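You operate a simulated robot arm through the tools that you are given. There is no shell and no other tool.

You run a simulated robot arm. Do the job below in one go: nothing can be reset, and whatever is moved stays where it is left.

TASK
Clear the fault on the yellow cabinet and run it at pressure 40.
Fine: switch off and blocked by its slide while its door is open; breaker on, door shut, dial set, Reset, then Run.

The check looks at the end state, three seconds after you hand in, the way a careful person would. Anything else that was tipped, shoved, dropped, spilled or broken makes it a failure.

THE ROBOT
A 6-joint arm with a two-finger gripper, fixed in place. Base frame: the origin is on the floor under the middle of its stand, x ahead of it, y to its left, z up. Units: mm, rad, N and s.
It reaches about 1572 mm from its shoulder. Its first joint turns from -2.897 to 2.897 rad. Payload 2.45 kg.
Tool frame: the origin (TCP) lies between the finger pads and is the grasp point; the fingertips stand 20 mm ahead of it; z points along the fingers, y is the line along which they close. The gripper opens to 140 mm; its body begins 168 mm behind the TCP.
Orientation is that of the tool frame in the base frame, as [roll, pitch, yaw] about the fixed x, y, z axes, in that order (R = Rz(yaw) Ry(pitch) Rx(roll)). With the fingers straight down and closing along the base's y, the tool's x points along the base's -x, its y along +y and its z along -z.

THE INTERFACE
- The arm moves only by the tool drive_tool. Its argument "commands" is a list of rows, each an object of numbers (a shift or turn left out is 0, a gripper value left out holds the last): "x", "y", "z": the shift along the base's x, y, z in units of 200 mm (1.0 is 200 mm); "rx", "ry", "rz": the turn, a rotation vector about the base's x, y, z in units of 120 degrees (1.0 is 120 degrees); "hand": the finger opening in m, from 0 to 0.14. In form: [{"x": .., "y": .., "z": .., "rx": .., "ry": .., "rz": .., "hand": ..}, ...]. A call has 1 to 20 rows; each row is the pose to reach, as a shift and turn from the pose commanded when the call began. A call with a number of a shift or a turn outside -1 to 1 is refused whole. A row lasts 0.2 s, in which the tool goes at most 50 mm and 0.15 rad; a call with a longer step from one row to the next is refused whole, and so is a gripper value outside its range. A pose out of reach is approached as far as the arm can. The call stops where the force on the tool passes 90 N (or 10 N more than at its start, if that is more) or the arm is blocked; 0.2 s more then pass. The fingers move at their own pace (about 45 mm/s each) and stop on an object; they squeeze with about 33 N. The grip force told is the motor's: it shows also when the fingers shut on nothing. Time passes only in rows, and 0.2 s behind the last, so rows that repeat a pose let the fingers close. It gives the time, the measured TCP pose, the force on the tool (base axes), the opening and the grip force at its end, in the units of the frame above (readings bear some noise), with the torque about the TCP (base axes, N m) and any sound that the robot's microphone picked up, and new pictures: "views" is both (left out), scene, wrist or none.
- Cameras (640 x 400 px; columns grow to the right, rows downward): "scene" is fixed at [220.5, -650.8, 1420.2]; the picture's right is [0.87, -0.50, 0.00], its down [-0.11, -0.20, -0.97] and it looks along [0.48, 0.84, -0.23] (base axes); focal length 320 px, centre (320, 200). "wrist" rides on the gripper at [78, 11, -209] in the tool frame; the picture's right is [-0.14, 0.99, 0.00], its down [-0.92, -0.13, -0.37] and it looks along [-0.36, -0.05, 0.93] (tool axes); focal length 280 px, centre (320, 200). There is no depth. A picture from a camera that has moved, and an enlarged one, comes with that camera's place and axes in the base frame and with its lens.
- inspect(camera, box): a new picture of the part [left, top, right, bottom] of that camera's present view, enlarged. The clock stands still meanwhile.
- finish_job(): hands the job in; it is judged then, once.

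Places have to be worked out from the pictures, the camera data and where the tool is seen. Open the gripper and draw the arm clear of the work before you hand the job in, unless the task says otherwise.

The tools are called after "Emit:" as a command line: name --argument value ..., lists and objects as JSON in quotes. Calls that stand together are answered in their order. drive_tool: Moves the arm, as the interface text tells. Its arguments: {"type":"object","properties":{"commands":{"type":"array","items":{"type":"object","properties":{"x":{"type":"number"},"y":{"type":"number"},"z":{"type":"number"},"rx":{"type":"number"},"ry":{"type":"number"},"rz":{"type":"number"},"hand":{"type":"number"}}}},"views":{"type":"string","enum":["both","scene","wrist","none"]}},"required":["commands"]} The other tools are called the same way: inspect (camera, box) takes an enlarged picture of a part of a camera's view; finish_job () hands the job in.

At the start:

```text
time_s: 0.0
eef_pos: [535.6, 616.9, 1197.2]
ee_rot: [3.14, 0.0, 3.141]
wrist_force: [-0.3, -0.2, 0.3]
wrist_torque: [0.02, -0.01, 0.01]
grip_width: 140.1
grip_force: 0.0
```

scene: 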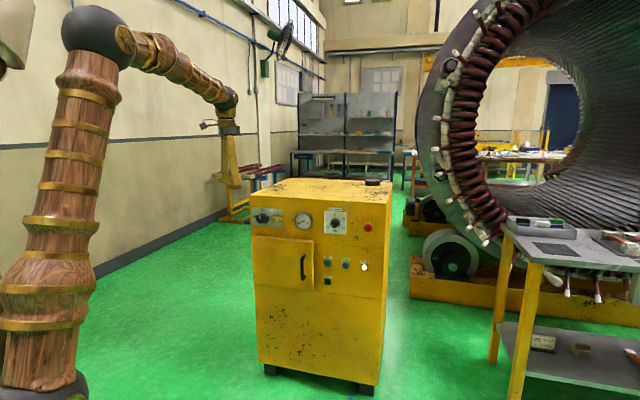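
wrist: 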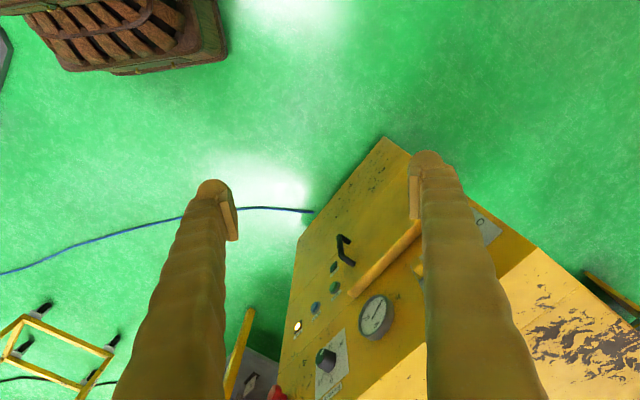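

I'll look closely at the cabinet in the scene camera first, before any motion.

Emit:
inspect --camera "scene" --box '[240, 170, 400, 300]'

Emit:
inspect --camera "scene" --box '[245, 195, 325, 245]'

Emit:
inspect --camera "scene" --box '[310, 200, 390, 300]'

Emit:
inspect --camera "wrist" --box '[260, 140, 520, 400]'

```text
3.08 times, centred on (320, 235) of scene
camera zoom: at [220.5, -650.8, 1420.2], right [0.87, -0.5, 0.0], down [-0.11, -0.2, -0.97], along [0.48, 0.84, -0.23], focal length 986 px, centre (320, 92)
```

zoom: 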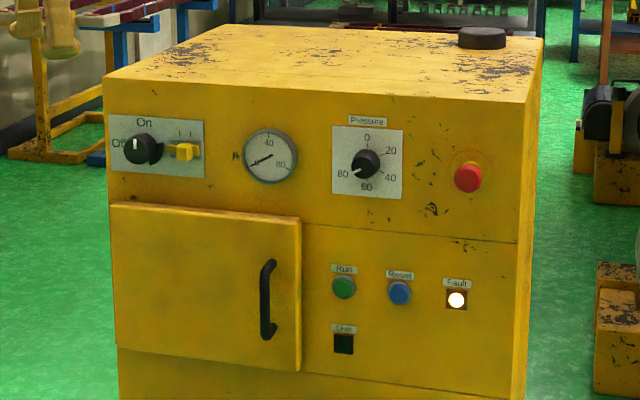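

```text
8.00 times, centred on (285, 220) of scene
camera zoom: at [220.5, -650.8, 1420.2], right [0.87, -0.5, 0.0], down [-0.11, -0.2, -0.97], along [0.48, 0.84, -0.23], focal length 2562 px, centre (600, 40)
```

zoom: 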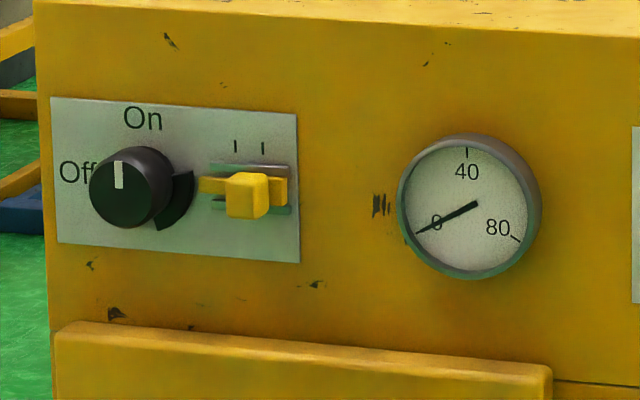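

```text
4.00 times, centred on (350, 250) of scene
camera zoom: at [220.5, -650.8, 1420.2], right [0.87, -0.5, 0.0], down [-0.11, -0.2, -0.97], along [0.48, 0.84, -0.23], focal length 1281 px, centre (200, 0)
```

zoom: 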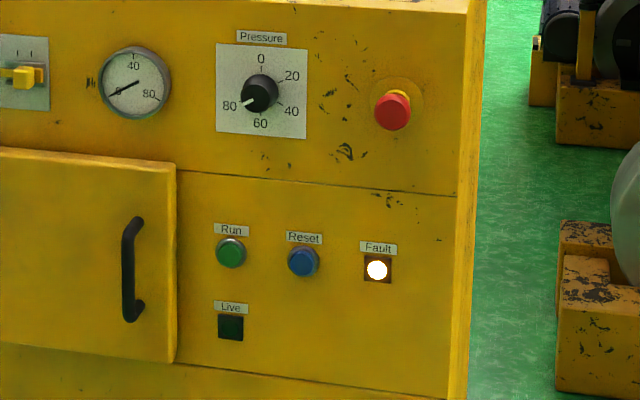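

```text
1.54 times, centred on (390, 270) of wrist
camera zoom: at [457.5, 628.9, 1406.5], right [0.14, 0.99, 0.0], down [0.92, -0.13, 0.37], along [0.36, -0.05, -0.93], focal length 431 px, centre (212, 92)
```

zoom: 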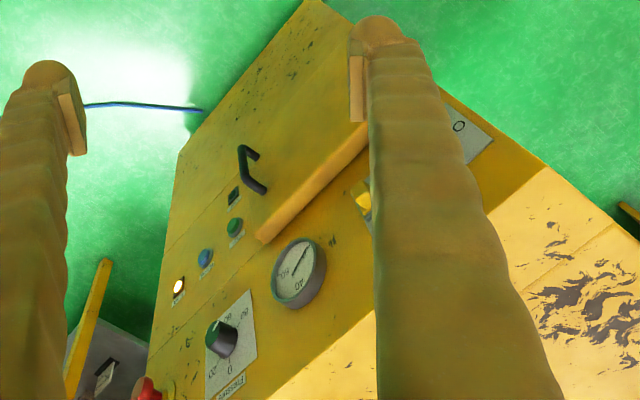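

The fixed and wrist views together put the cabinet front about 1118 mm along (0.707, 0.707), facing the robot at 45°. The switch is at the upper left, then the slide, gauge and dial. The switch pointer looks to be on On, the slide is at the right, the dial is at 80 and the Fault lamp is lit. I'll first swing the tool to point squarely at the panel from a safe distance.

Emit:
drive_tool --commands '[{"x": 0.0385, "y": -0.0731, "z": -0.0731, "rx": 0.02255, "ry": -0.05444, "rz": 0.02255}, {"x": 0.0769, "y": -0.1462, "z": -0.1462, "rx": 0.04509, "ry": -0.10888, "rz": 0.04509}, {"x": 0.1154, "y": -0.2192, "z": -0.2192, "rx": 0.06764, "ry": -0.16332, "rz": 0.06764}, {"x": 0.1538, "y": -0.2923, "z": -0.2923, "rx": 0.09018, "ry": -0.21775, "rz": 0.09018}, {"x": 0.1923, "y": -0.3654, "z": -0.3654, "rx": 0.11273, "ry": -0.27219, "rz": 0.11273}, {"x": 0.2308, "y": -0.4385, "z": -0.4385, "rx": 0.13528, "ry": -0.32663, "rz": 0.13528}, {"x": 0.2692, "y": -0.5115, "z": -0.5115, "rx": 0.15782, "ry": -0.38107, "rz": 0.15782}, {"x": 0.3077, "y": -0.5846, "z": -0.5846, "rx": 0.18037, "ry": -0.43551, "rz": 0.18037}, {"x": 0.3462, "y": -0.6577, "z": -0.6577, "rx": 0.20292, "ry": -0.48995, "rz": 0.20292}, {"x": 0.3846, "y": -0.7308, "z": -0.7308, "rx": 0.22546, "ry": -0.54438, "rz": 0.22546}, {"x": 0.4231, "y": -0.8038, "z": -0.8038, "rx": 0.24801, "ry": -0.59882, "rz": 0.24801}, {"x": 0.4615, "y": -0.8769, "z": -0.8769, "rx": 0.27055, "ry": -0.65326, "rz": 0.27055}, {"x": 0.5, "y": -0.95, "z": -0.95, "rx": 0.2931, "ry": -0.7077, "rz": 0.2931}, {"x": 0.5, "y": -0.95, "z": -0.95, "rx": 0.2931, "ry": -0.7077, "rz": 0.2931}]' --views "both"

```text
time_s: 3.0
eef_pos: [567.7, 537.3, 1051.1]
ee_rot: [-2.209, 1.495, -1.592]
wrist_force: [0.6, -0.5, -0.7]
wrist_torque: [0.02, 0.02, 0.01]
grip_width: 139.8
grip_force: 0.0
out of reach, approached as far as the arm can: row 7, 8, 9, 10, 11, 12, 13, 14
camera wrist: at [391.2, 420.8, 982.9], right [-0.57, 0.81, 0.08], down [-0.22, -0.25, 0.94], along [0.79, 0.52, 0.33], focal length 280 px, centre (320, 200)
```

scene: 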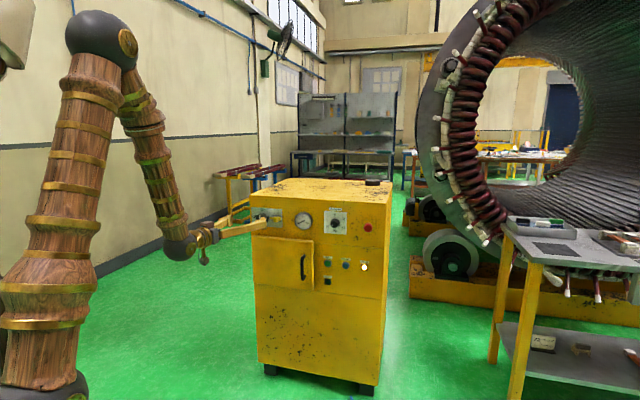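
wrist: 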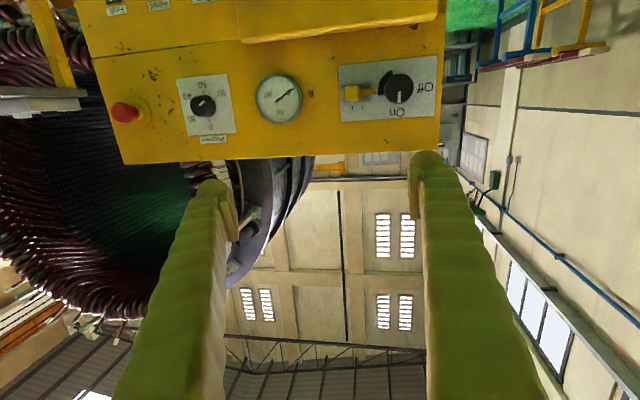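

The arm could not fold back that far, so the tool stopped about 780 mm out, short of the 750 mm I commanded. I'll move forward along the panel normal by 100 mm and check which pose the shifts are measured from.

Emit:
drive_tool --commands '[{"x": 0.0884, "y": 0.0884}, {"x": 0.1768, "y": 0.1768}, {"x": 0.2651, "y": 0.2651}, {"x": 0.3535, "y": 0.3535}, {"x": 0.3535, "y": 0.3535}, {"x": 0.3535, "y": 0.3535}, {"x": 0.3535, "y": 0.3535}]' --views "both"

```text
time_s: 4.6
eef_pos: [646.7, 612.8, 1051.6]
ee_rot: [-2.238, 1.494, -1.625]
wrist_force: [-0.4, -0.2, -0.2]
wrist_torque: [0.02, -0.02, 0.0]
grip_width: 139.8
grip_force: 0.0
camera wrist: at [469.0, 497.7, 983.8], right [-0.57, 0.82, 0.08], down [-0.22, -0.24, 0.94], along [0.79, 0.52, 0.32], focal length 280 px, centre (320, 200)
```

scene: 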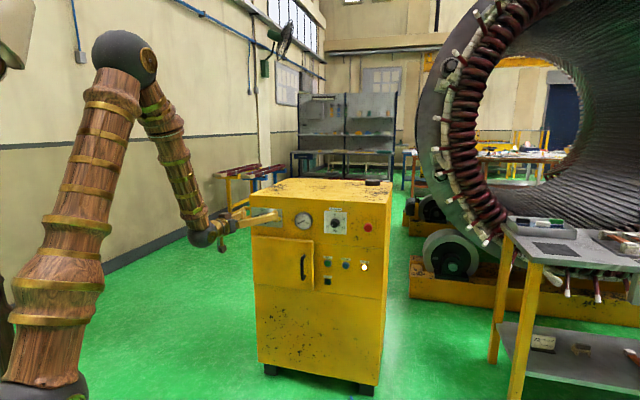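
wrist: 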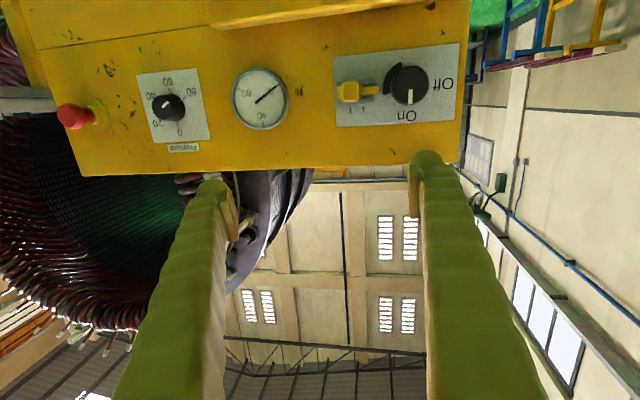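

Shifts are measured from the pose the arm actually reached. The tool axis still needs about 10° of yaw and a little roll to be square to the panel. I'll correct that now, drop to panel height, and then look.

Emit:
drive_tool --commands '[{"z": -0.1, "rx": 0.0183, "ry": 0.0006, "rz": 0.041}, {"z": -0.2, "rx": 0.0365, "ry": 0.0011, "rz": 0.0819}, {"z": -0.3, "rx": 0.0365, "ry": 0.0011, "rz": 0.0819}, {"z": -0.4, "rx": 0.0365, "ry": 0.0011, "rz": 0.0819}, {"z": -0.5, "rx": 0.0365, "ry": 0.0011, "rz": 0.0819}, {"z": -0.5, "rx": 0.0365, "ry": 0.0011, "rz": 0.0819}, {"z": -0.5, "rx": 0.0365, "ry": 0.0011, "rz": 0.0819}]' --views "both"

```text
time_s: 6.2
eef_pos: [605.4, 671.3, 967.4]
ee_rot: [-1.856, 1.497, -1.178]
wrist_force: [0.9, -0.5, 0.9]
wrist_torque: [-0.01, 0.05, 0.0]
grip_width: 140.1
grip_force: 0.1
out of reach, approached as far as the arm can: row 1, 2, 3, 4, 5, 6, 7
camera wrist: at [437.6, 545.1, 894.0], right [-0.62, 0.78, 0.07], down [-0.23, -0.27, 0.94], along [0.75, 0.57, 0.35], focal length 280 px, centre (320, 200)
```

scene: 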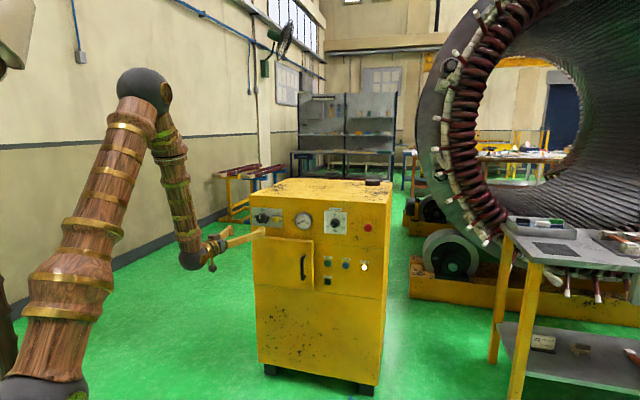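
wrist: 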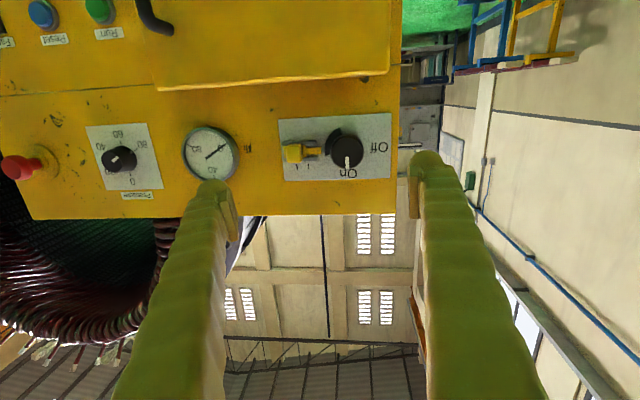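

The arm says out of reach again. The residual of about 14° fits wrist joint 4 sitting near its limit, in a flipped configuration picked up as the tool swung past the forearm line. I'll unwind along the same side back to the pointing-down start, then redo the swing strictly in the arm's own vertical plane.

Emit:
drive_tool --commands '[{"x": -0.025, "y": -0.019, "z": 0.068, "rx": -0.01608, "ry": 0.05142, "rz": -0.02009}, {"x": -0.05, "y": -0.039, "z": 0.136, "rx": -0.03216, "ry": 0.10284, "rz": -0.04019}, {"x": -0.075, "y": -0.058, "z": 0.204, "rx": -0.04824, "ry": 0.15426, "rz": -0.06028}, {"x": -0.1, "y": -0.077, "z": 0.271, "rx": -0.06431, "ry": 0.20569, "rz": -0.08037}, {"x": -0.125, "y": -0.096, "z": 0.339, "rx": -0.08039, "ry": 0.25711, "rz": -0.10046}, {"x": -0.15, "y": -0.116, "z": 0.407, "rx": -0.09647, "ry": 0.30853, "rz": -0.12056}, {"x": -0.175, "y": -0.135, "z": 0.475, "rx": -0.11255, "ry": 0.35995, "rz": -0.14065}, {"x": -0.2, "y": -0.154, "z": 0.543, "rx": -0.12863, "ry": 0.41137, "rz": -0.16074}, {"x": -0.225, "y": -0.174, "z": 0.611, "rx": -0.14471, "ry": 0.46279, "rz": -0.18084}, {"x": -0.25, "y": -0.193, "z": 0.679, "rx": -0.16079, "ry": 0.51421, "rz": -0.20093}, {"x": -0.275, "y": -0.212, "z": 0.746, "rx": -0.17686, "ry": 0.56564, "rz": -0.22102}, {"x": -0.3, "y": -0.231, "z": 0.814, "rx": -0.19294, "ry": 0.61706, "rz": -0.24111}, {"x": -0.325, "y": -0.251, "z": 0.882, "rx": -0.20902, "ry": 0.66848, "rz": -0.26121}, {"x": -0.35, "y": -0.27, "z": 0.95, "rx": -0.2251, "ry": 0.7199, "rz": -0.2813}, {"x": -0.35, "y": -0.27, "z": 0.95, "rx": -0.2251, "ry": 0.7199, "rz": -0.2813}, {"x": -0.35, "y": -0.27, "z": 0.95, "rx": -0.2251, "ry": 0.7199, "rz": -0.2813}]' --views "both"

```text
time_s: 9.6
eef_pos: [536.2, 617.0, 1160.1]
ee_rot: [3.141, 0.001, -3.141]
wrist_force: [0.0, 0.0, -0.9]
wrist_torque: [-0.03, 0.0, 0.02]
grip_width: 139.9
grip_force: 0.1
camera wrist: at [457.1, 628.4, 1369.8], right [0.14, 0.99, 0.0], down [0.92, -0.13, 0.37], along [0.36, -0.05, -0.93], focal length 280 px, centre (320, 200)
```

scene: 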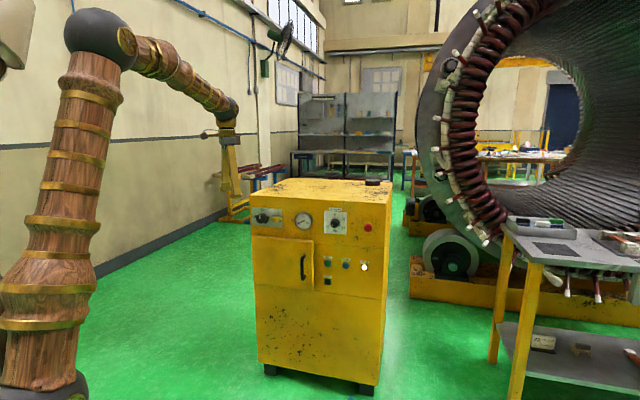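
wrist: 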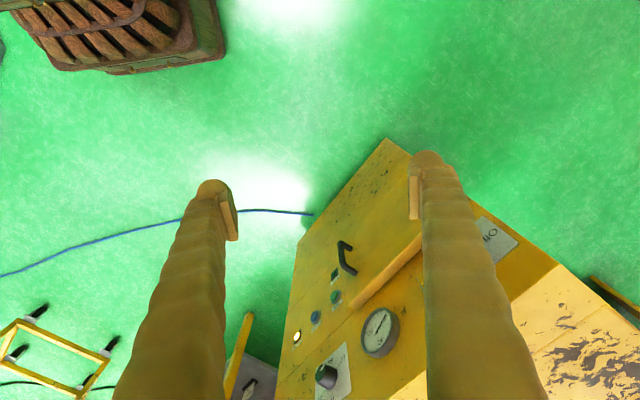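

The wrist is back to its original configuration. Now I'll pitch up purely in the arm's vertical plane, at azimuth 49°, moving slightly outward, so joint 5 goes straight through zero.

Emit:
drive_tool --commands '[{"x": 0.0225, "y": 0.0258, "rx": 0.04717, "ry": -0.04101}, {"x": 0.045, "y": 0.0517, "rx": 0.09433, "ry": -0.08202}, {"x": 0.0675, "y": 0.0775, "rx": 0.1415, "ry": -0.12303}, {"x": 0.09, "y": 0.1033, "rx": 0.18867, "ry": -0.16403}, {"x": 0.1125, "y": 0.1292, "rx": 0.23583, "ry": -0.20504}, {"x": 0.135, "y": 0.155, "rx": 0.283, "ry": -0.24605}, {"x": 0.1575, "y": 0.1808, "rx": 0.33017, "ry": -0.28706}, {"x": 0.18, "y": 0.2067, "rx": 0.37733, "ry": -0.32807}, {"x": 0.2025, "y": 0.2325, "rx": 0.4245, "ry": -0.36908}, {"x": 0.225, "y": 0.2583, "rx": 0.47167, "ry": -0.41008}, {"x": 0.2475, "y": 0.2842, "rx": 0.51883, "ry": -0.45109}, {"x": 0.27, "y": 0.31, "rx": 0.566, "ry": -0.4921}, {"x": 0.27, "y": 0.31, "rx": 0.566, "ry": -0.4921}]' --views "both"

```text
time_s: 12.4
eef_pos: [589.0, 678.7, 1158.7]
ee_rot: [1.569, 0.717, 2.425]
wrist_force: [-0.4, 0.2, -0.1]
wrist_torque: [-0.03, -0.05, 0.0]
grip_width: 139.9
grip_force: 0.0
camera wrist: at [402.1, 565.0, 1116.0], right [-0.41, 0.36, 0.84], down [0.34, -0.79, 0.51], along [0.84, 0.5, 0.2], focal length 280 px, centre (320, 200)
```

scene: 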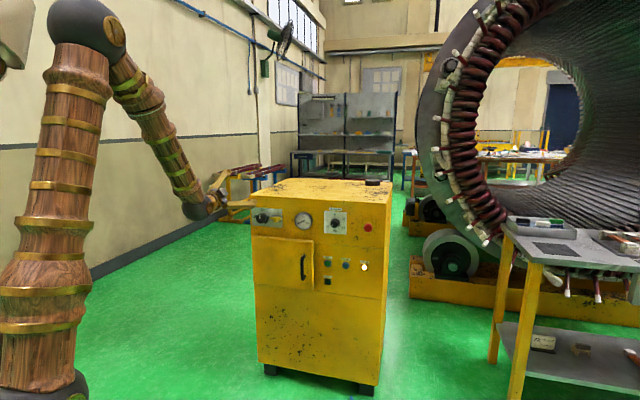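
wrist: 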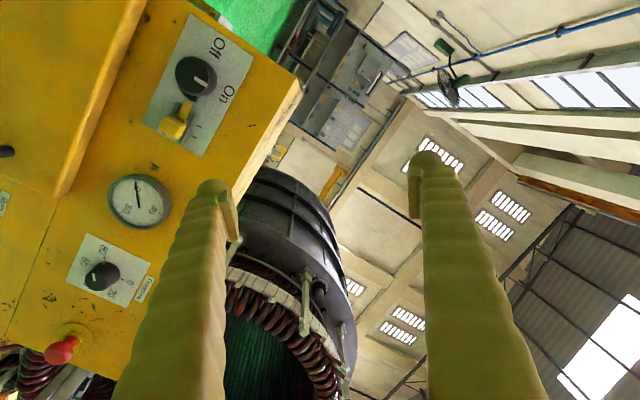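

That worked with no limit hit, and the tool is level and pointing at the panel. Next I'll roll it so the jaws close horizontally with the camera underneath, square it to 45°, and drop in front of the switch with about 200 mm of clearance.

Emit:
drive_tool --commands '[{"x": -0.004, "y": 0.0076, "z": -0.1429, "rx": -0.0398, "ry": -0.0425, "rz": -0.0045}, {"x": -0.008, "y": 0.0151, "z": -0.2857, "rx": -0.0796, "ry": -0.0851, "rz": -0.0091}, {"x": -0.012, "y": 0.0227, "z": -0.4286, "rx": -0.1194, "ry": -0.1276, "rz": -0.0136}, {"x": -0.016, "y": 0.0303, "z": -0.5714, "rx": -0.1591, "ry": -0.1702, "rz": -0.0181}, {"x": -0.02, "y": 0.0379, "z": -0.7143, "rx": -0.1989, "ry": -0.2127, "rz": -0.0226}, {"x": -0.024, "y": 0.0454, "z": -0.8571, "rx": -0.2387, "ry": -0.2553, "rz": -0.0272}, {"x": -0.028, "y": 0.053, "z": -1.0, "rx": -0.2785, "ry": -0.2978, "rz": -0.0317}, {"x": -0.028, "y": 0.053, "z": -1.0, "rx": -0.2785, "ry": -0.2978, "rz": -0.0317}]' --views "both"

```text
time_s: 14.2
eef_pos: [585.3, 687.8, 957.0]
ee_rot: [-2.019, 1.569, -1.235]
wrist_force: [0.4, 0.5, 0.2]
wrist_torque: [0.03, 0.02, -0.01]
grip_width: 140.1
grip_force: 0.0
camera wrist: at [429.1, 549.0, 881.0], right [-0.7, 0.7, 0.14], down [-0.17, -0.35, 0.92], along [0.69, 0.62, 0.36], focal length 280 px, centre (320, 200)
```

scene: 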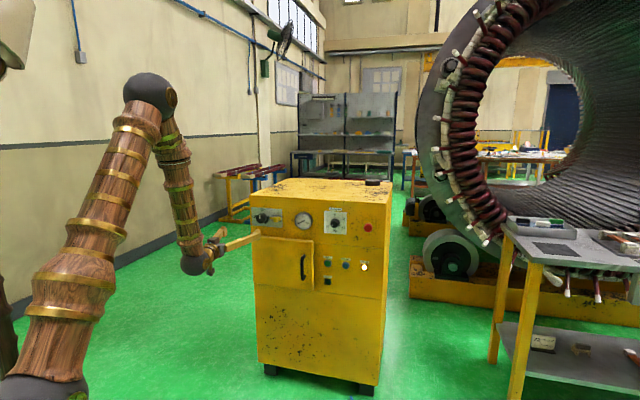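
wrist: 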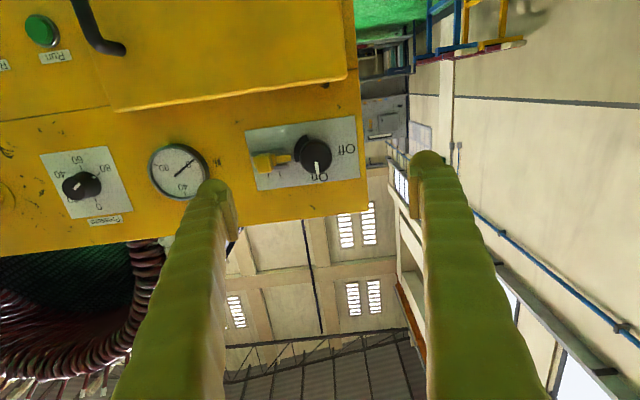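

The tool is now square to the panel at 45° with no limit hit. I'll zoom the wrist camera on the switch and slide, and on the wider panel, to measure positions.

Emit:
inspect --camera "wrist" --box '[230, 90, 390, 210]'

Emit:
inspect --camera "wrist" --box '[0, 0, 380, 240]'

Emit:
inspect --camera "scene" --box '[245, 200, 309, 240]'

```text
3.33 times, centred on (310, 150) of wrist
camera zoom: at [429.1, 549.0, 881.0], right [-0.7, 0.7, 0.14], down [-0.17, -0.35, 0.92], along [0.69, 0.62, 0.36], focal length 935 px, centre (353, 367)
```

zoom: 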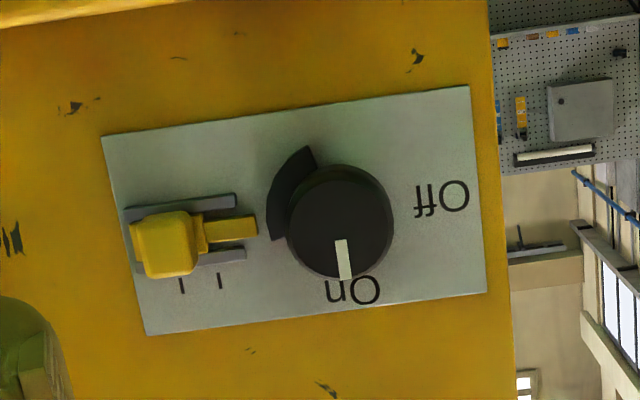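

```text
1.67 times, centred on (190, 120) of wrist
camera zoom: at [429.1, 549.0, 881.0], right [-0.7, 0.7, 0.14], down [-0.17, -0.35, 0.92], along [0.69, 0.62, 0.36], focal length 467 px, centre (537, 333)
```

zoom: 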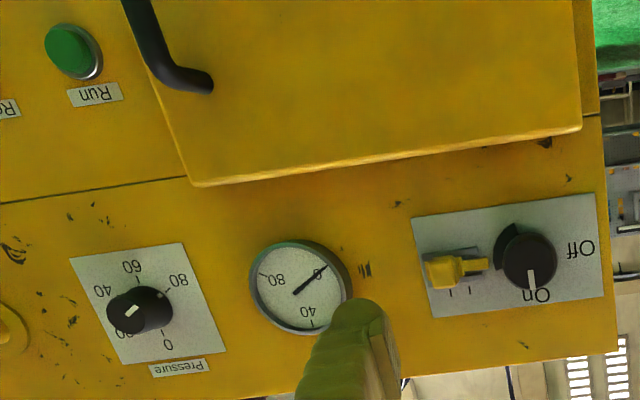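

```text
10.00 times, centred on (277, 220) of scene
camera zoom: at [220.5, -650.8, 1420.2], right [0.87, -0.5, 0.0], down [-0.11, -0.2, -0.97], along [0.48, 0.84, -0.23], focal length 3203 px, centre (750, 0)
```

zoom: 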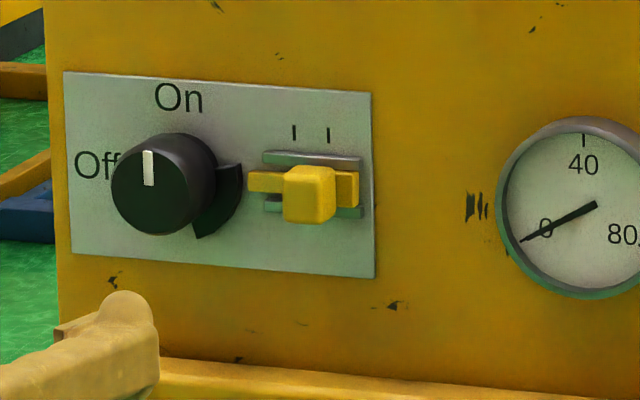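

Measured panel positions (a along the face to the right, b into the cabinet):

| Item | a (mm) | b (mm) | z (mm) |
|---|---|---|---|
| Switch front | -66 | 1074 | 965 |
| Slide handle | 11 | 1089 | 965 |
| Plate | – | 1110 | – |

I'll zoom in further on the switch's cam sector and the slide before touching anything.

Emit:
inspect --camera "wrist" --box '[262, 125, 342, 175]'

Emit:
inspect --camera "scene" --box '[253, 207, 285, 227]'

Emit:
inspect --camera "wrist" --box '[130, 130, 460, 330]'

```text
8.00 times, centred on (302, 150) of wrist
camera zoom: at [429.1, 549.0, 881.0], right [-0.7, 0.7, 0.14], down [-0.17, -0.35, 0.92], along [0.69, 0.62, 0.36], focal length 2243 px, centre (464, 600)
```

zoom: 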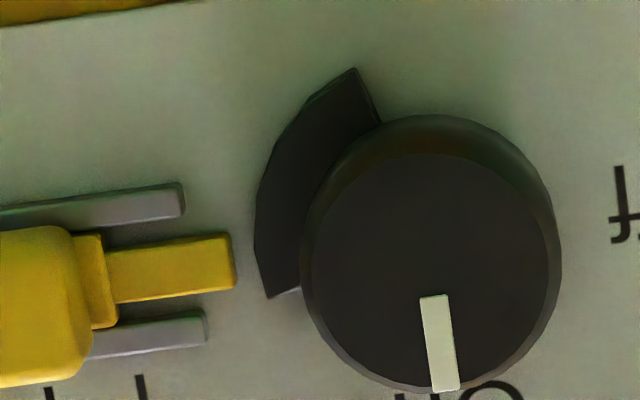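

```text
16.00 times, centred on (269, 217) of scene
camera zoom: at [220.5, -650.8, 1420.2], right [0.87, -0.5, 0.0], down [-0.11, -0.2, -0.97], along [0.48, 0.84, -0.23], focal length 5124 px, centre (1136, -72)
```

zoom: 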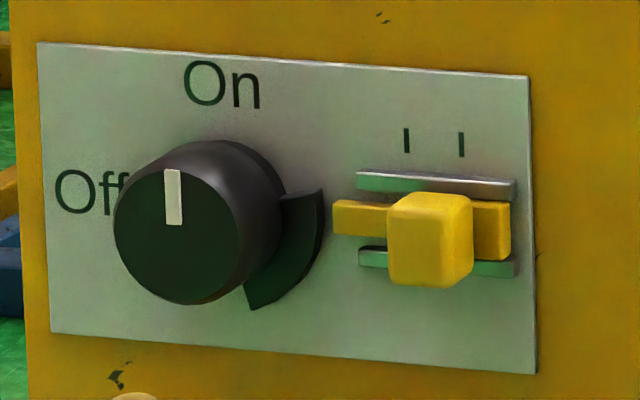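

```text
1.94 times, centred on (295, 230) of wrist
camera zoom: at [429.1, 549.0, 881.0], right [-0.7, 0.7, 0.14], down [-0.17, -0.35, 0.92], along [0.69, 0.62, 0.36], focal length 544 px, centre (368, 142)
```

zoom: 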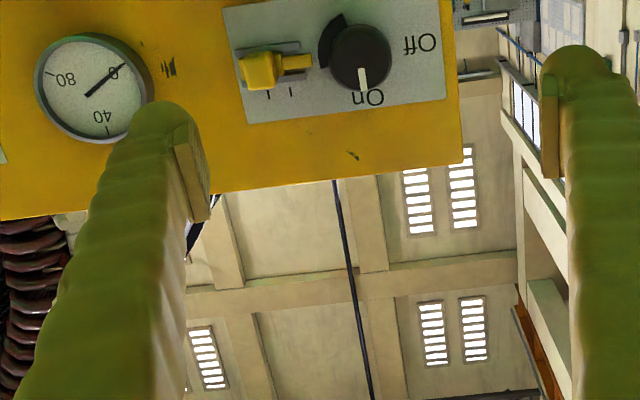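

The cam sector lies close to the plate with a radius of about 36 mm, so I'll keep the fingertips in front of it. Next I'll roll the jaws 45° clockwise, narrow the opening to 90 mm, and stop about 50 mm short of the switch to check alignment.

Emit:
drive_tool --commands '[{"x": 0.0628, "y": 0.0551, "z": 0.0071, "rx": 0.0442, "ry": 0.0442, "hand": 0.09}, {"x": 0.1255, "y": 0.1102, "z": 0.0142, "rx": 0.0884, "ry": 0.0884, "hand": 0.09}, {"x": 0.1883, "y": 0.1653, "z": 0.0213, "rx": 0.1326, "ry": 0.1326, "hand": 0.09}, {"x": 0.251, "y": 0.2204, "z": 0.0283, "rx": 0.1768, "ry": 0.1768, "hand": 0.09}, {"x": 0.3138, "y": 0.2755, "z": 0.0354, "rx": 0.221, "ry": 0.221, "hand": 0.09}, {"x": 0.3765, "y": 0.3306, "z": 0.0425, "rx": 0.2652, "ry": 0.2652, "hand": 0.09}, {"x": 0.3765, "y": 0.3306, "z": 0.0425, "rx": 0.2652, "ry": 0.2652, "hand": 0.09}]' --views "both"

```text
time_s: 15.8
eef_pos: [659.3, 755.3, 965.8]
ee_rot: [1.573, 0.785, 2.358]
wrist_force: [0.3, -0.2, -0.1]
wrist_torque: [0.02, -0.02, 0.02]
grip_width: 89.9
grip_force: 0.0
camera wrist: at [466.4, 653.6, 920.0], right [-0.43, 0.43, 0.8], down [0.26, -0.78, 0.56], along [0.87, 0.45, 0.22], focal length 280 px, centre (320, 200)
```

scene: 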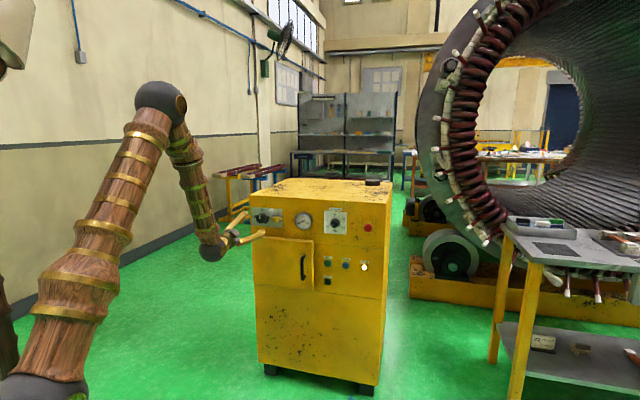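
wrist: 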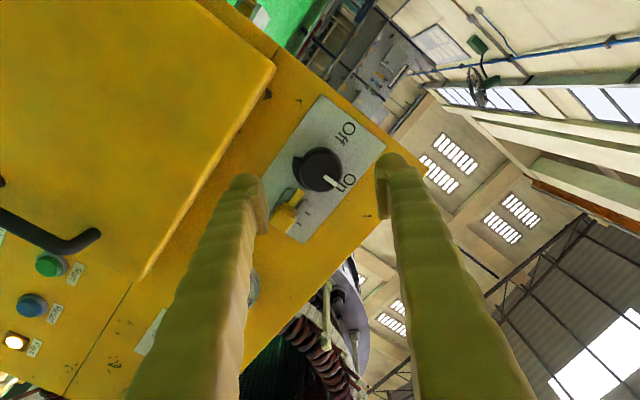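

The tool axis should project to about pixel (320, 170) at the knob's depth, and the knob appears right there. I'll zoom to confirm before closing in.

Emit:
inspect --camera "wrist" --box '[270, 130, 370, 210]'

```text
5.00 times, centred on (320, 170) of wrist
camera zoom: at [466.4, 653.6, 920.0], right [-0.43, 0.43, 0.8], down [0.26, -0.78, 0.56], along [0.87, 0.45, 0.22], focal length 1402 px, centre (320, 350)
```

zoom: 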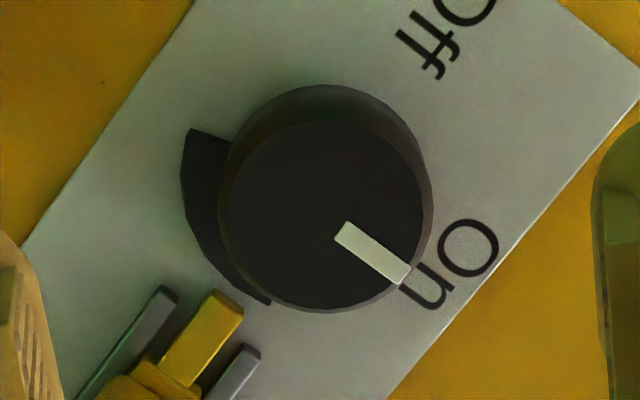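

The knob is centred on the tool axis within about 3 mm, and its diameter is about 43 mm. I'll advance 70 mm so the tips overlap the knob but stay clear of the sector, then close.

Emit:
drive_tool --commands '[{"x": 0.06, "y": 0.058, "z": 0.002, "hand": 0.09}, {"x": 0.12, "y": 0.115, "z": 0.004, "hand": 0.09}, {"x": 0.18, "y": 0.172, "z": 0.005, "hand": 0.09}, {"x": 0.22, "y": 0.21, "z": 0.005, "hand": 0.09}, {"x": 0.2528, "y": 0.2422, "z": 0.005, "hand": 0.09}, {"x": 0.2528, "y": 0.2422, "z": 0.005, "hand": 0.09}]' --views "both"

Emit:
inspect --camera "scene" --box '[237, 200, 301, 240]'

```text
time_s: 17.2
eef_pos: [710.5, 805.5, 969.6]
ee_rot: [1.573, 0.785, 2.357]
wrist_force: [-0.5, -1.2, -0.2]
wrist_torque: [0.01, -0.04, 0.04]
grip_width: 89.9
grip_force: 0.1
camera wrist: at [517.7, 703.1, 922.1], right [-0.43, 0.43, 0.8], down [0.26, -0.78, 0.56], along [0.87, 0.45, 0.22], focal length 280 px, centre (320, 200)
```

scene: 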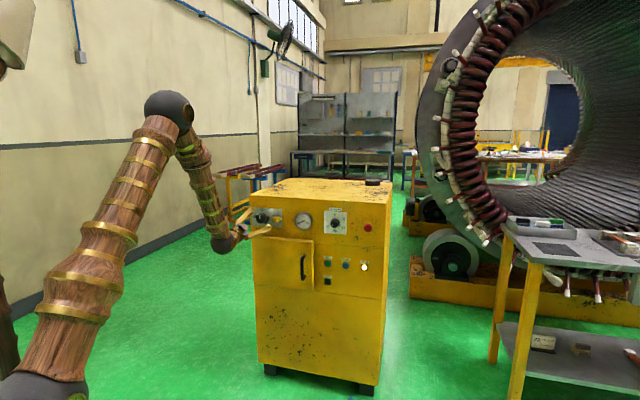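
wrist: 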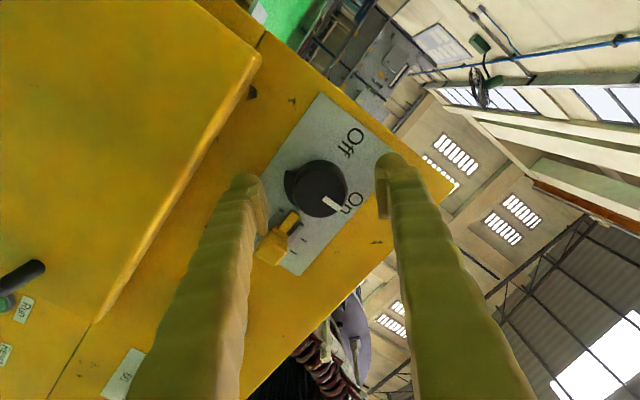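

```text
10.00 times, centred on (269, 220) of scene
camera zoom: at [220.5, -650.8, 1420.2], right [0.87, -0.5, 0.0], down [-0.11, -0.2, -0.97], along [0.48, 0.84, -0.23], focal length 3203 px, centre (830, 0)
```

zoom: 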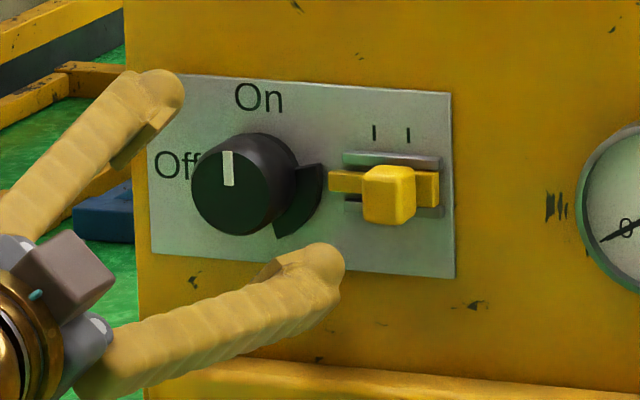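

Both tips now bracket the knob and overlap it in depth. I'll close the jaws on it.

Emit:
drive_tool --commands '[{"hand": 0.02}, {"hand": 0.02}, {"hand": 0.02}, {"hand": 0.02}, {"hand": 0.02}]' --views "both"

Emit:
inspect --camera "scene" --box '[237, 200, 301, 240]'

```text
time_s: 18.4
eef_pos: [708.6, 805.3, 967.4]
ee_rot: [1.572, 0.784, 2.358]
wrist_force: [3.7, -0.7, -2.4]
wrist_torque: [0.03, 0.05, -0.09]
grip_width: 45.2
grip_force: 45.6
camera wrist: at [517.8, 702.8, 921.9], right [-0.43, 0.43, 0.8], down [0.26, -0.78, 0.56], along [0.87, 0.45, 0.22], focal length 280 px, centre (320, 200)
```

scene: 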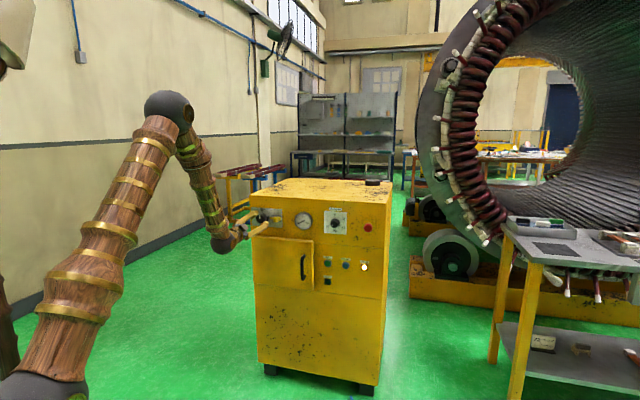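
wrist: 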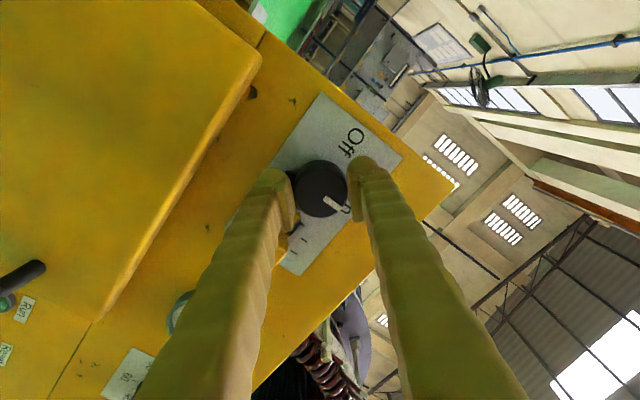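

```text
10.00 times, centred on (269, 220) of scene
camera zoom: at [220.5, -650.8, 1420.2], right [0.87, -0.5, 0.0], down [-0.11, -0.2, -0.97], along [0.48, 0.84, -0.23], focal length 3203 px, centre (830, 0)
```

zoom: 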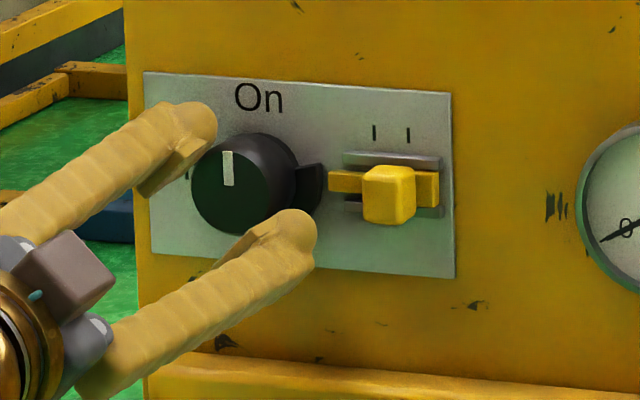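

The grip reads 45.2 mm, so the knob is held. I'll turn it 90° counter-clockwise about its axis, from On to Off; the right finger passes about 14 mm in front of the slide's tongue.

Emit:
drive_tool --commands '[{"rx": -0.0442, "ry": -0.0442}, {"rx": -0.0884, "ry": -0.0884}, {"rx": -0.1326, "ry": -0.1326}, {"rx": -0.1768, "ry": -0.1768}, {"rx": -0.221, "ry": -0.221}, {"rx": -0.2652, "ry": -0.2652}, {"rx": -0.3094, "ry": -0.3094}, {"rx": -0.3535, "ry": -0.3535}, {"rx": -0.3977, "ry": -0.3977}, {"rx": -0.4419, "ry": -0.4419}, {"rx": -0.4861, "ry": -0.4861}, {"rx": -0.5303, "ry": -0.5303}, {"rx": -0.5303, "ry": -0.5303}]' --views "both"

Emit:
inspect --camera "scene" --box '[237, 200, 301, 240]'

```text
time_s: 20.0
eef_pos: [703.0, 796.1, 964.8]
ee_rot: [-1.651, 1.474, -0.87]
wrist_force: [-101.7, -109.3, 18.0]
wrist_torque: [0.6, -0.53, 0.08]
grip_width: 6.4
grip_force: 29.2
stopped in row 7: the force on the tool passed its limit at 151 N (the readings are from after the stop); the commanded pose is now the measured one
camera wrist: at [552.8, 652.2, 888.4], right [-0.7, 0.71, 0.04], down [-0.23, -0.28, 0.93], along [0.67, 0.65, 0.36], focal length 280 px, centre (320, 200)
```

scene: 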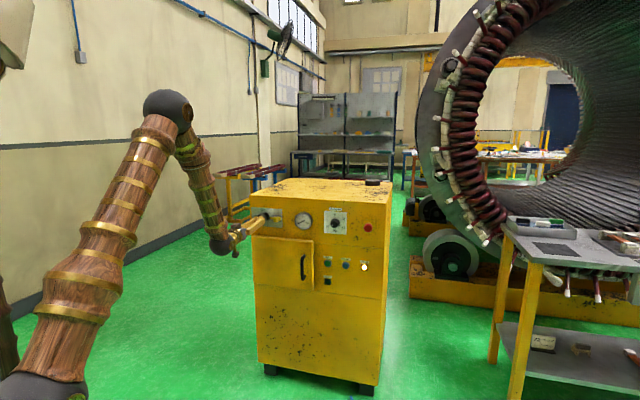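
wrist: 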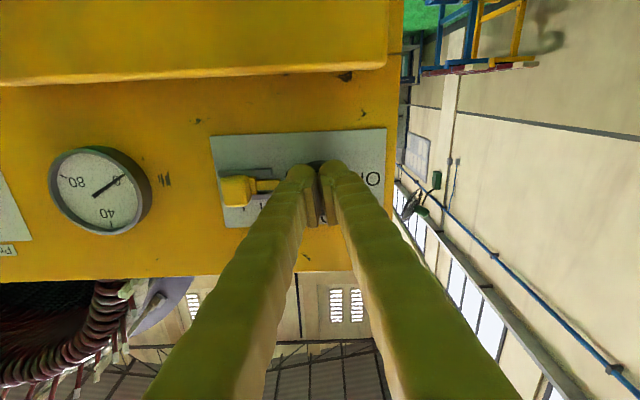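

```text
10.00 times, centred on (269, 220) of scene
camera zoom: at [220.5, -650.8, 1420.2], right [0.87, -0.5, 0.0], down [-0.11, -0.2, -0.97], along [0.48, 0.84, -0.23], focal length 3203 px, centre (830, 0)
```

zoom: 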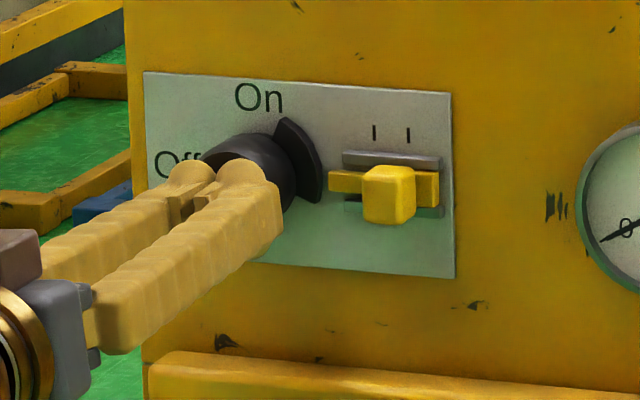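

The fingers slipped off the knob's front edge and are pressing on its face, but the switch did turn partway and the sector moved up. I'll back straight off 50 mm and then reopen.

Emit:
drive_tool --commands '[{"x": -0.06, "y": -0.06}, {"x": -0.12, "y": -0.12}, {"x": -0.177, "y": -0.177}, {"x": -0.177, "y": -0.177, "hand": 0.09}, {"x": -0.177, "y": -0.177, "hand": 0.09}, {"x": -0.177, "y": -0.177, "hand": 0.09}, {"x": -0.177, "y": -0.177, "hand": 0.09}, {"x": -0.177, "y": -0.177, "hand": 0.09}]' --views "both"

Emit:
inspect --camera "wrist" --box '[250, 120, 390, 210]'

Emit:
inspect --camera "scene" --box '[245, 200, 309, 240]'

```text
time_s: 21.8
eef_pos: [670.5, 763.2, 966.4]
ee_rot: [-1.629, 1.476, -0.846]
wrist_force: [-0.3, -0.4, -0.7]
wrist_torque: [0.01, -0.01, -0.03]
grip_width: 90.1
grip_force: 0.0
camera wrist: at [519.5, 619.0, 888.4], right [-0.7, 0.71, 0.04], down [-0.23, -0.28, 0.93], along [0.67, 0.65, 0.36], focal length 280 px, centre (320, 200)
```

scene: 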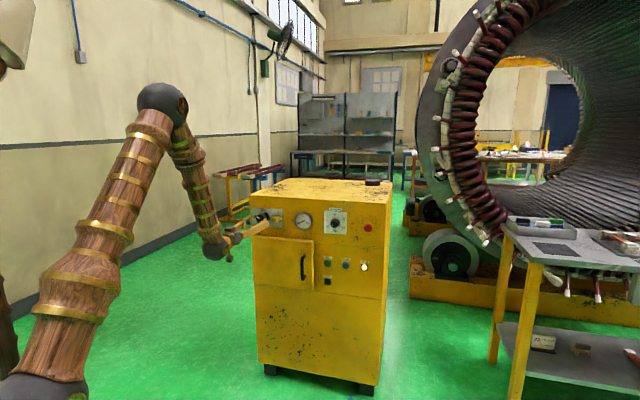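
wrist: 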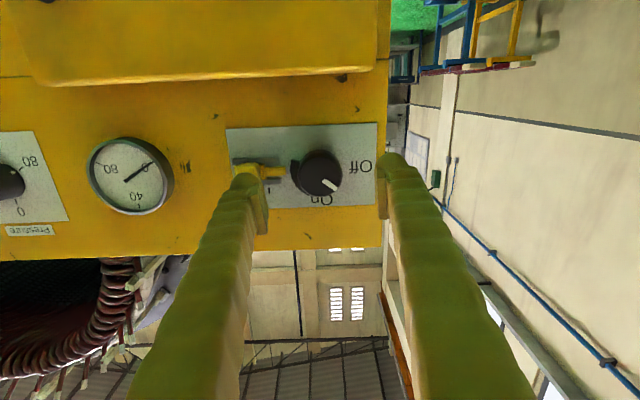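

```text
4.44 times, centred on (320, 165) of wrist
camera zoom: at [519.5, 619.0, 888.4], right [-0.7, 0.71, 0.04], down [-0.23, -0.28, 0.93], along [0.67, 0.65, 0.36], focal length 1246 px, centre (320, 356)
```

zoom: 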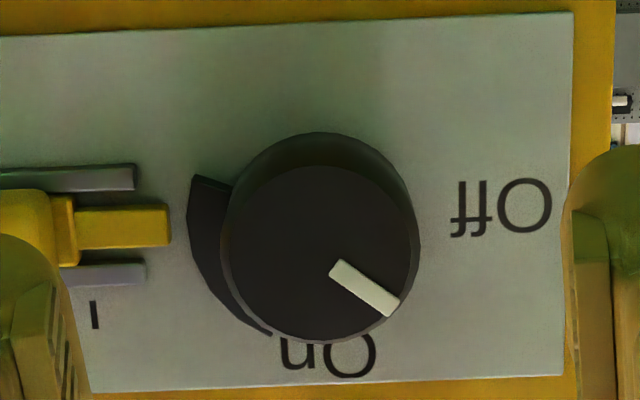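

```text
10.00 times, centred on (277, 220) of scene
camera zoom: at [220.5, -650.8, 1420.2], right [0.87, -0.5, 0.0], down [-0.11, -0.2, -0.97], along [0.48, 0.84, -0.23], focal length 3203 px, centre (750, 0)
```

zoom: 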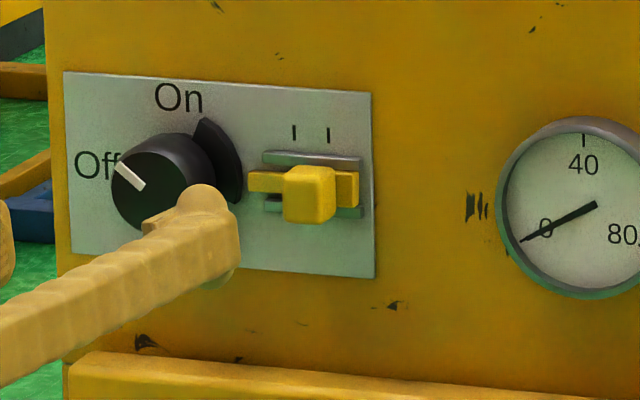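

The switch turned about 50° before the pads slid off its rounded front edge, so I need a deeper grip with the fingers clear of the sector. The tool axis is within 1 mm of the knob axis. I'll roll the jaws clockwise to sit either side of the sector.

Emit:
drive_tool --commands '[{"rx": 0.0462, "ry": 0.0462}, {"rx": 0.0924, "ry": 0.0924}, {"rx": 0.1386, "ry": 0.1386}, {"rx": 0.1848, "ry": 0.1848}, {"rx": 0.231, "ry": 0.231}, {"rx": 0.2772, "ry": 0.2772}, {"rx": 0.3234, "ry": 0.3234}, {"rx": 0.3696, "ry": 0.3696}, {"rx": 0.4158, "ry": 0.4158}, {"rx": 0.462, "ry": 0.462}, {"rx": 0.462, "ry": 0.462}]' --views "wrist"

Emit:
inspect --camera "wrist" --box '[250, 120, 390, 210]'

Emit:
inspect --camera "scene" --box '[237, 200, 301, 240]'

```text
time_s: 24.2
eef_pos: [672.0, 763.1, 964.7]
ee_rot: [1.573, 0.296, 2.362]
wrist_force: [-0.9, 0.0, -0.4]
wrist_torque: [0.0, -0.02, -0.02]
grip_width: 90.0
grip_force: 0.0
camera wrist: at [468.5, 671.6, 954.4], right [-0.11, 0.11, 0.99], down [0.39, -0.91, 0.15], along [0.91, 0.4, 0.05], focal length 280 px, centre (320, 200)
```

wrist: 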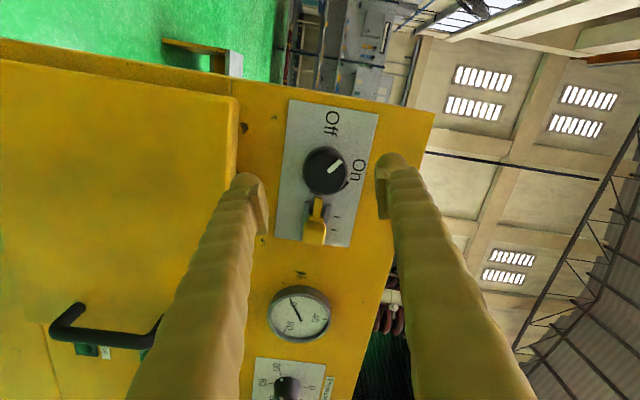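

```text
4.44 times, centred on (320, 165) of wrist
camera zoom: at [468.5, 671.6, 954.4], right [-0.11, 0.11, 0.99], down [0.39, -0.91, 0.15], along [0.91, 0.4, 0.05], focal length 1246 px, centre (320, 356)
```

zoom: 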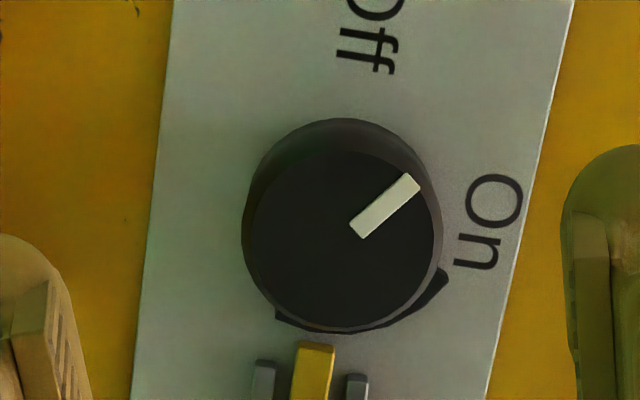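

```text
10.00 times, centred on (269, 220) of scene
camera zoom: at [220.5, -650.8, 1420.2], right [0.87, -0.5, 0.0], down [-0.11, -0.2, -0.97], along [0.48, 0.84, -0.23], focal length 3203 px, centre (830, 0)
```

zoom: 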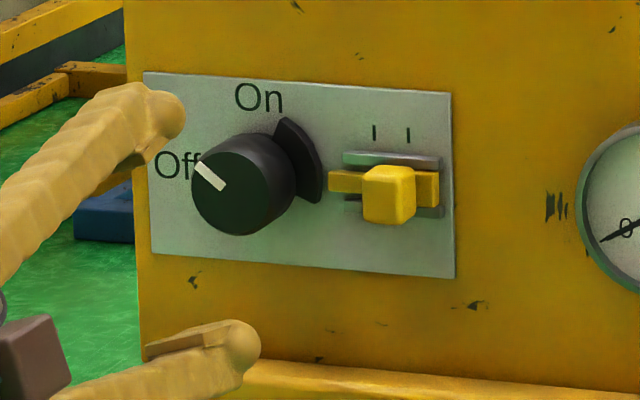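

Combining three views, the knob axis is at a ≈ -67, z ≈ 968 with its front at b ≈ 1074, so the first grip was too shallow. I'll advance so the tips reach about b = 1102, centred on that axis.

Emit:
drive_tool --commands '[{"x": 0.055, "y": 0.06, "z": 0.004}, {"x": 0.11, "y": 0.118, "z": 0.008}, {"x": 0.16, "y": 0.172, "z": 0.011}, {"x": 0.2, "y": 0.214, "z": 0.011}, {"x": 0.2326, "y": 0.2482, "z": 0.011}, {"x": 0.2326, "y": 0.2482, "z": 0.011}]' --views "wrist"

Emit:
inspect --camera "scene" --box '[237, 200, 301, 240]'

```text
time_s: 25.6
eef_pos: [718.4, 813.6, 966.6]
ee_rot: [1.574, 0.296, 2.361]
wrist_force: [0.2, 0.1, -0.1]
wrist_torque: [-0.01, 0.01, -0.04]
grip_width: 90.3
grip_force: 0.1
camera wrist: at [516.0, 721.6, 956.1], right [-0.11, 0.11, 0.99], down [0.39, -0.91, 0.15], along [0.91, 0.4, 0.05], focal length 280 px, centre (320, 200)
```

wrist: 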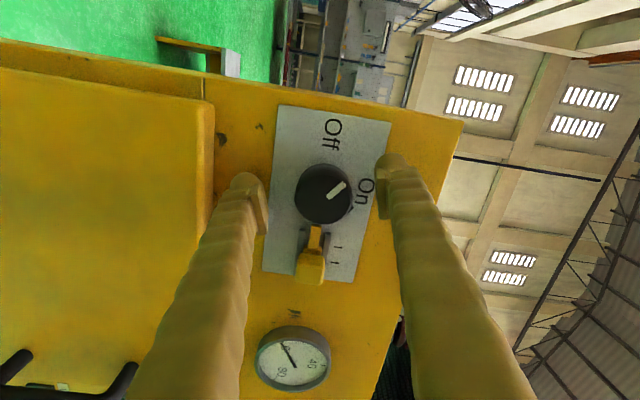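

```text
10.00 times, centred on (269, 220) of scene
camera zoom: at [220.5, -650.8, 1420.2], right [0.87, -0.5, 0.0], down [-0.11, -0.2, -0.97], along [0.48, 0.84, -0.23], focal length 3203 px, centre (830, 0)
```

zoom: 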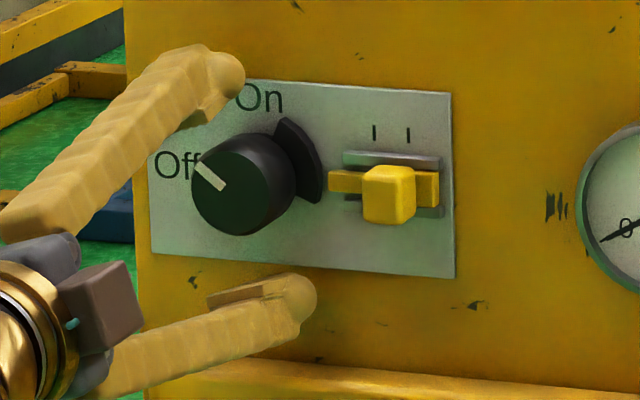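

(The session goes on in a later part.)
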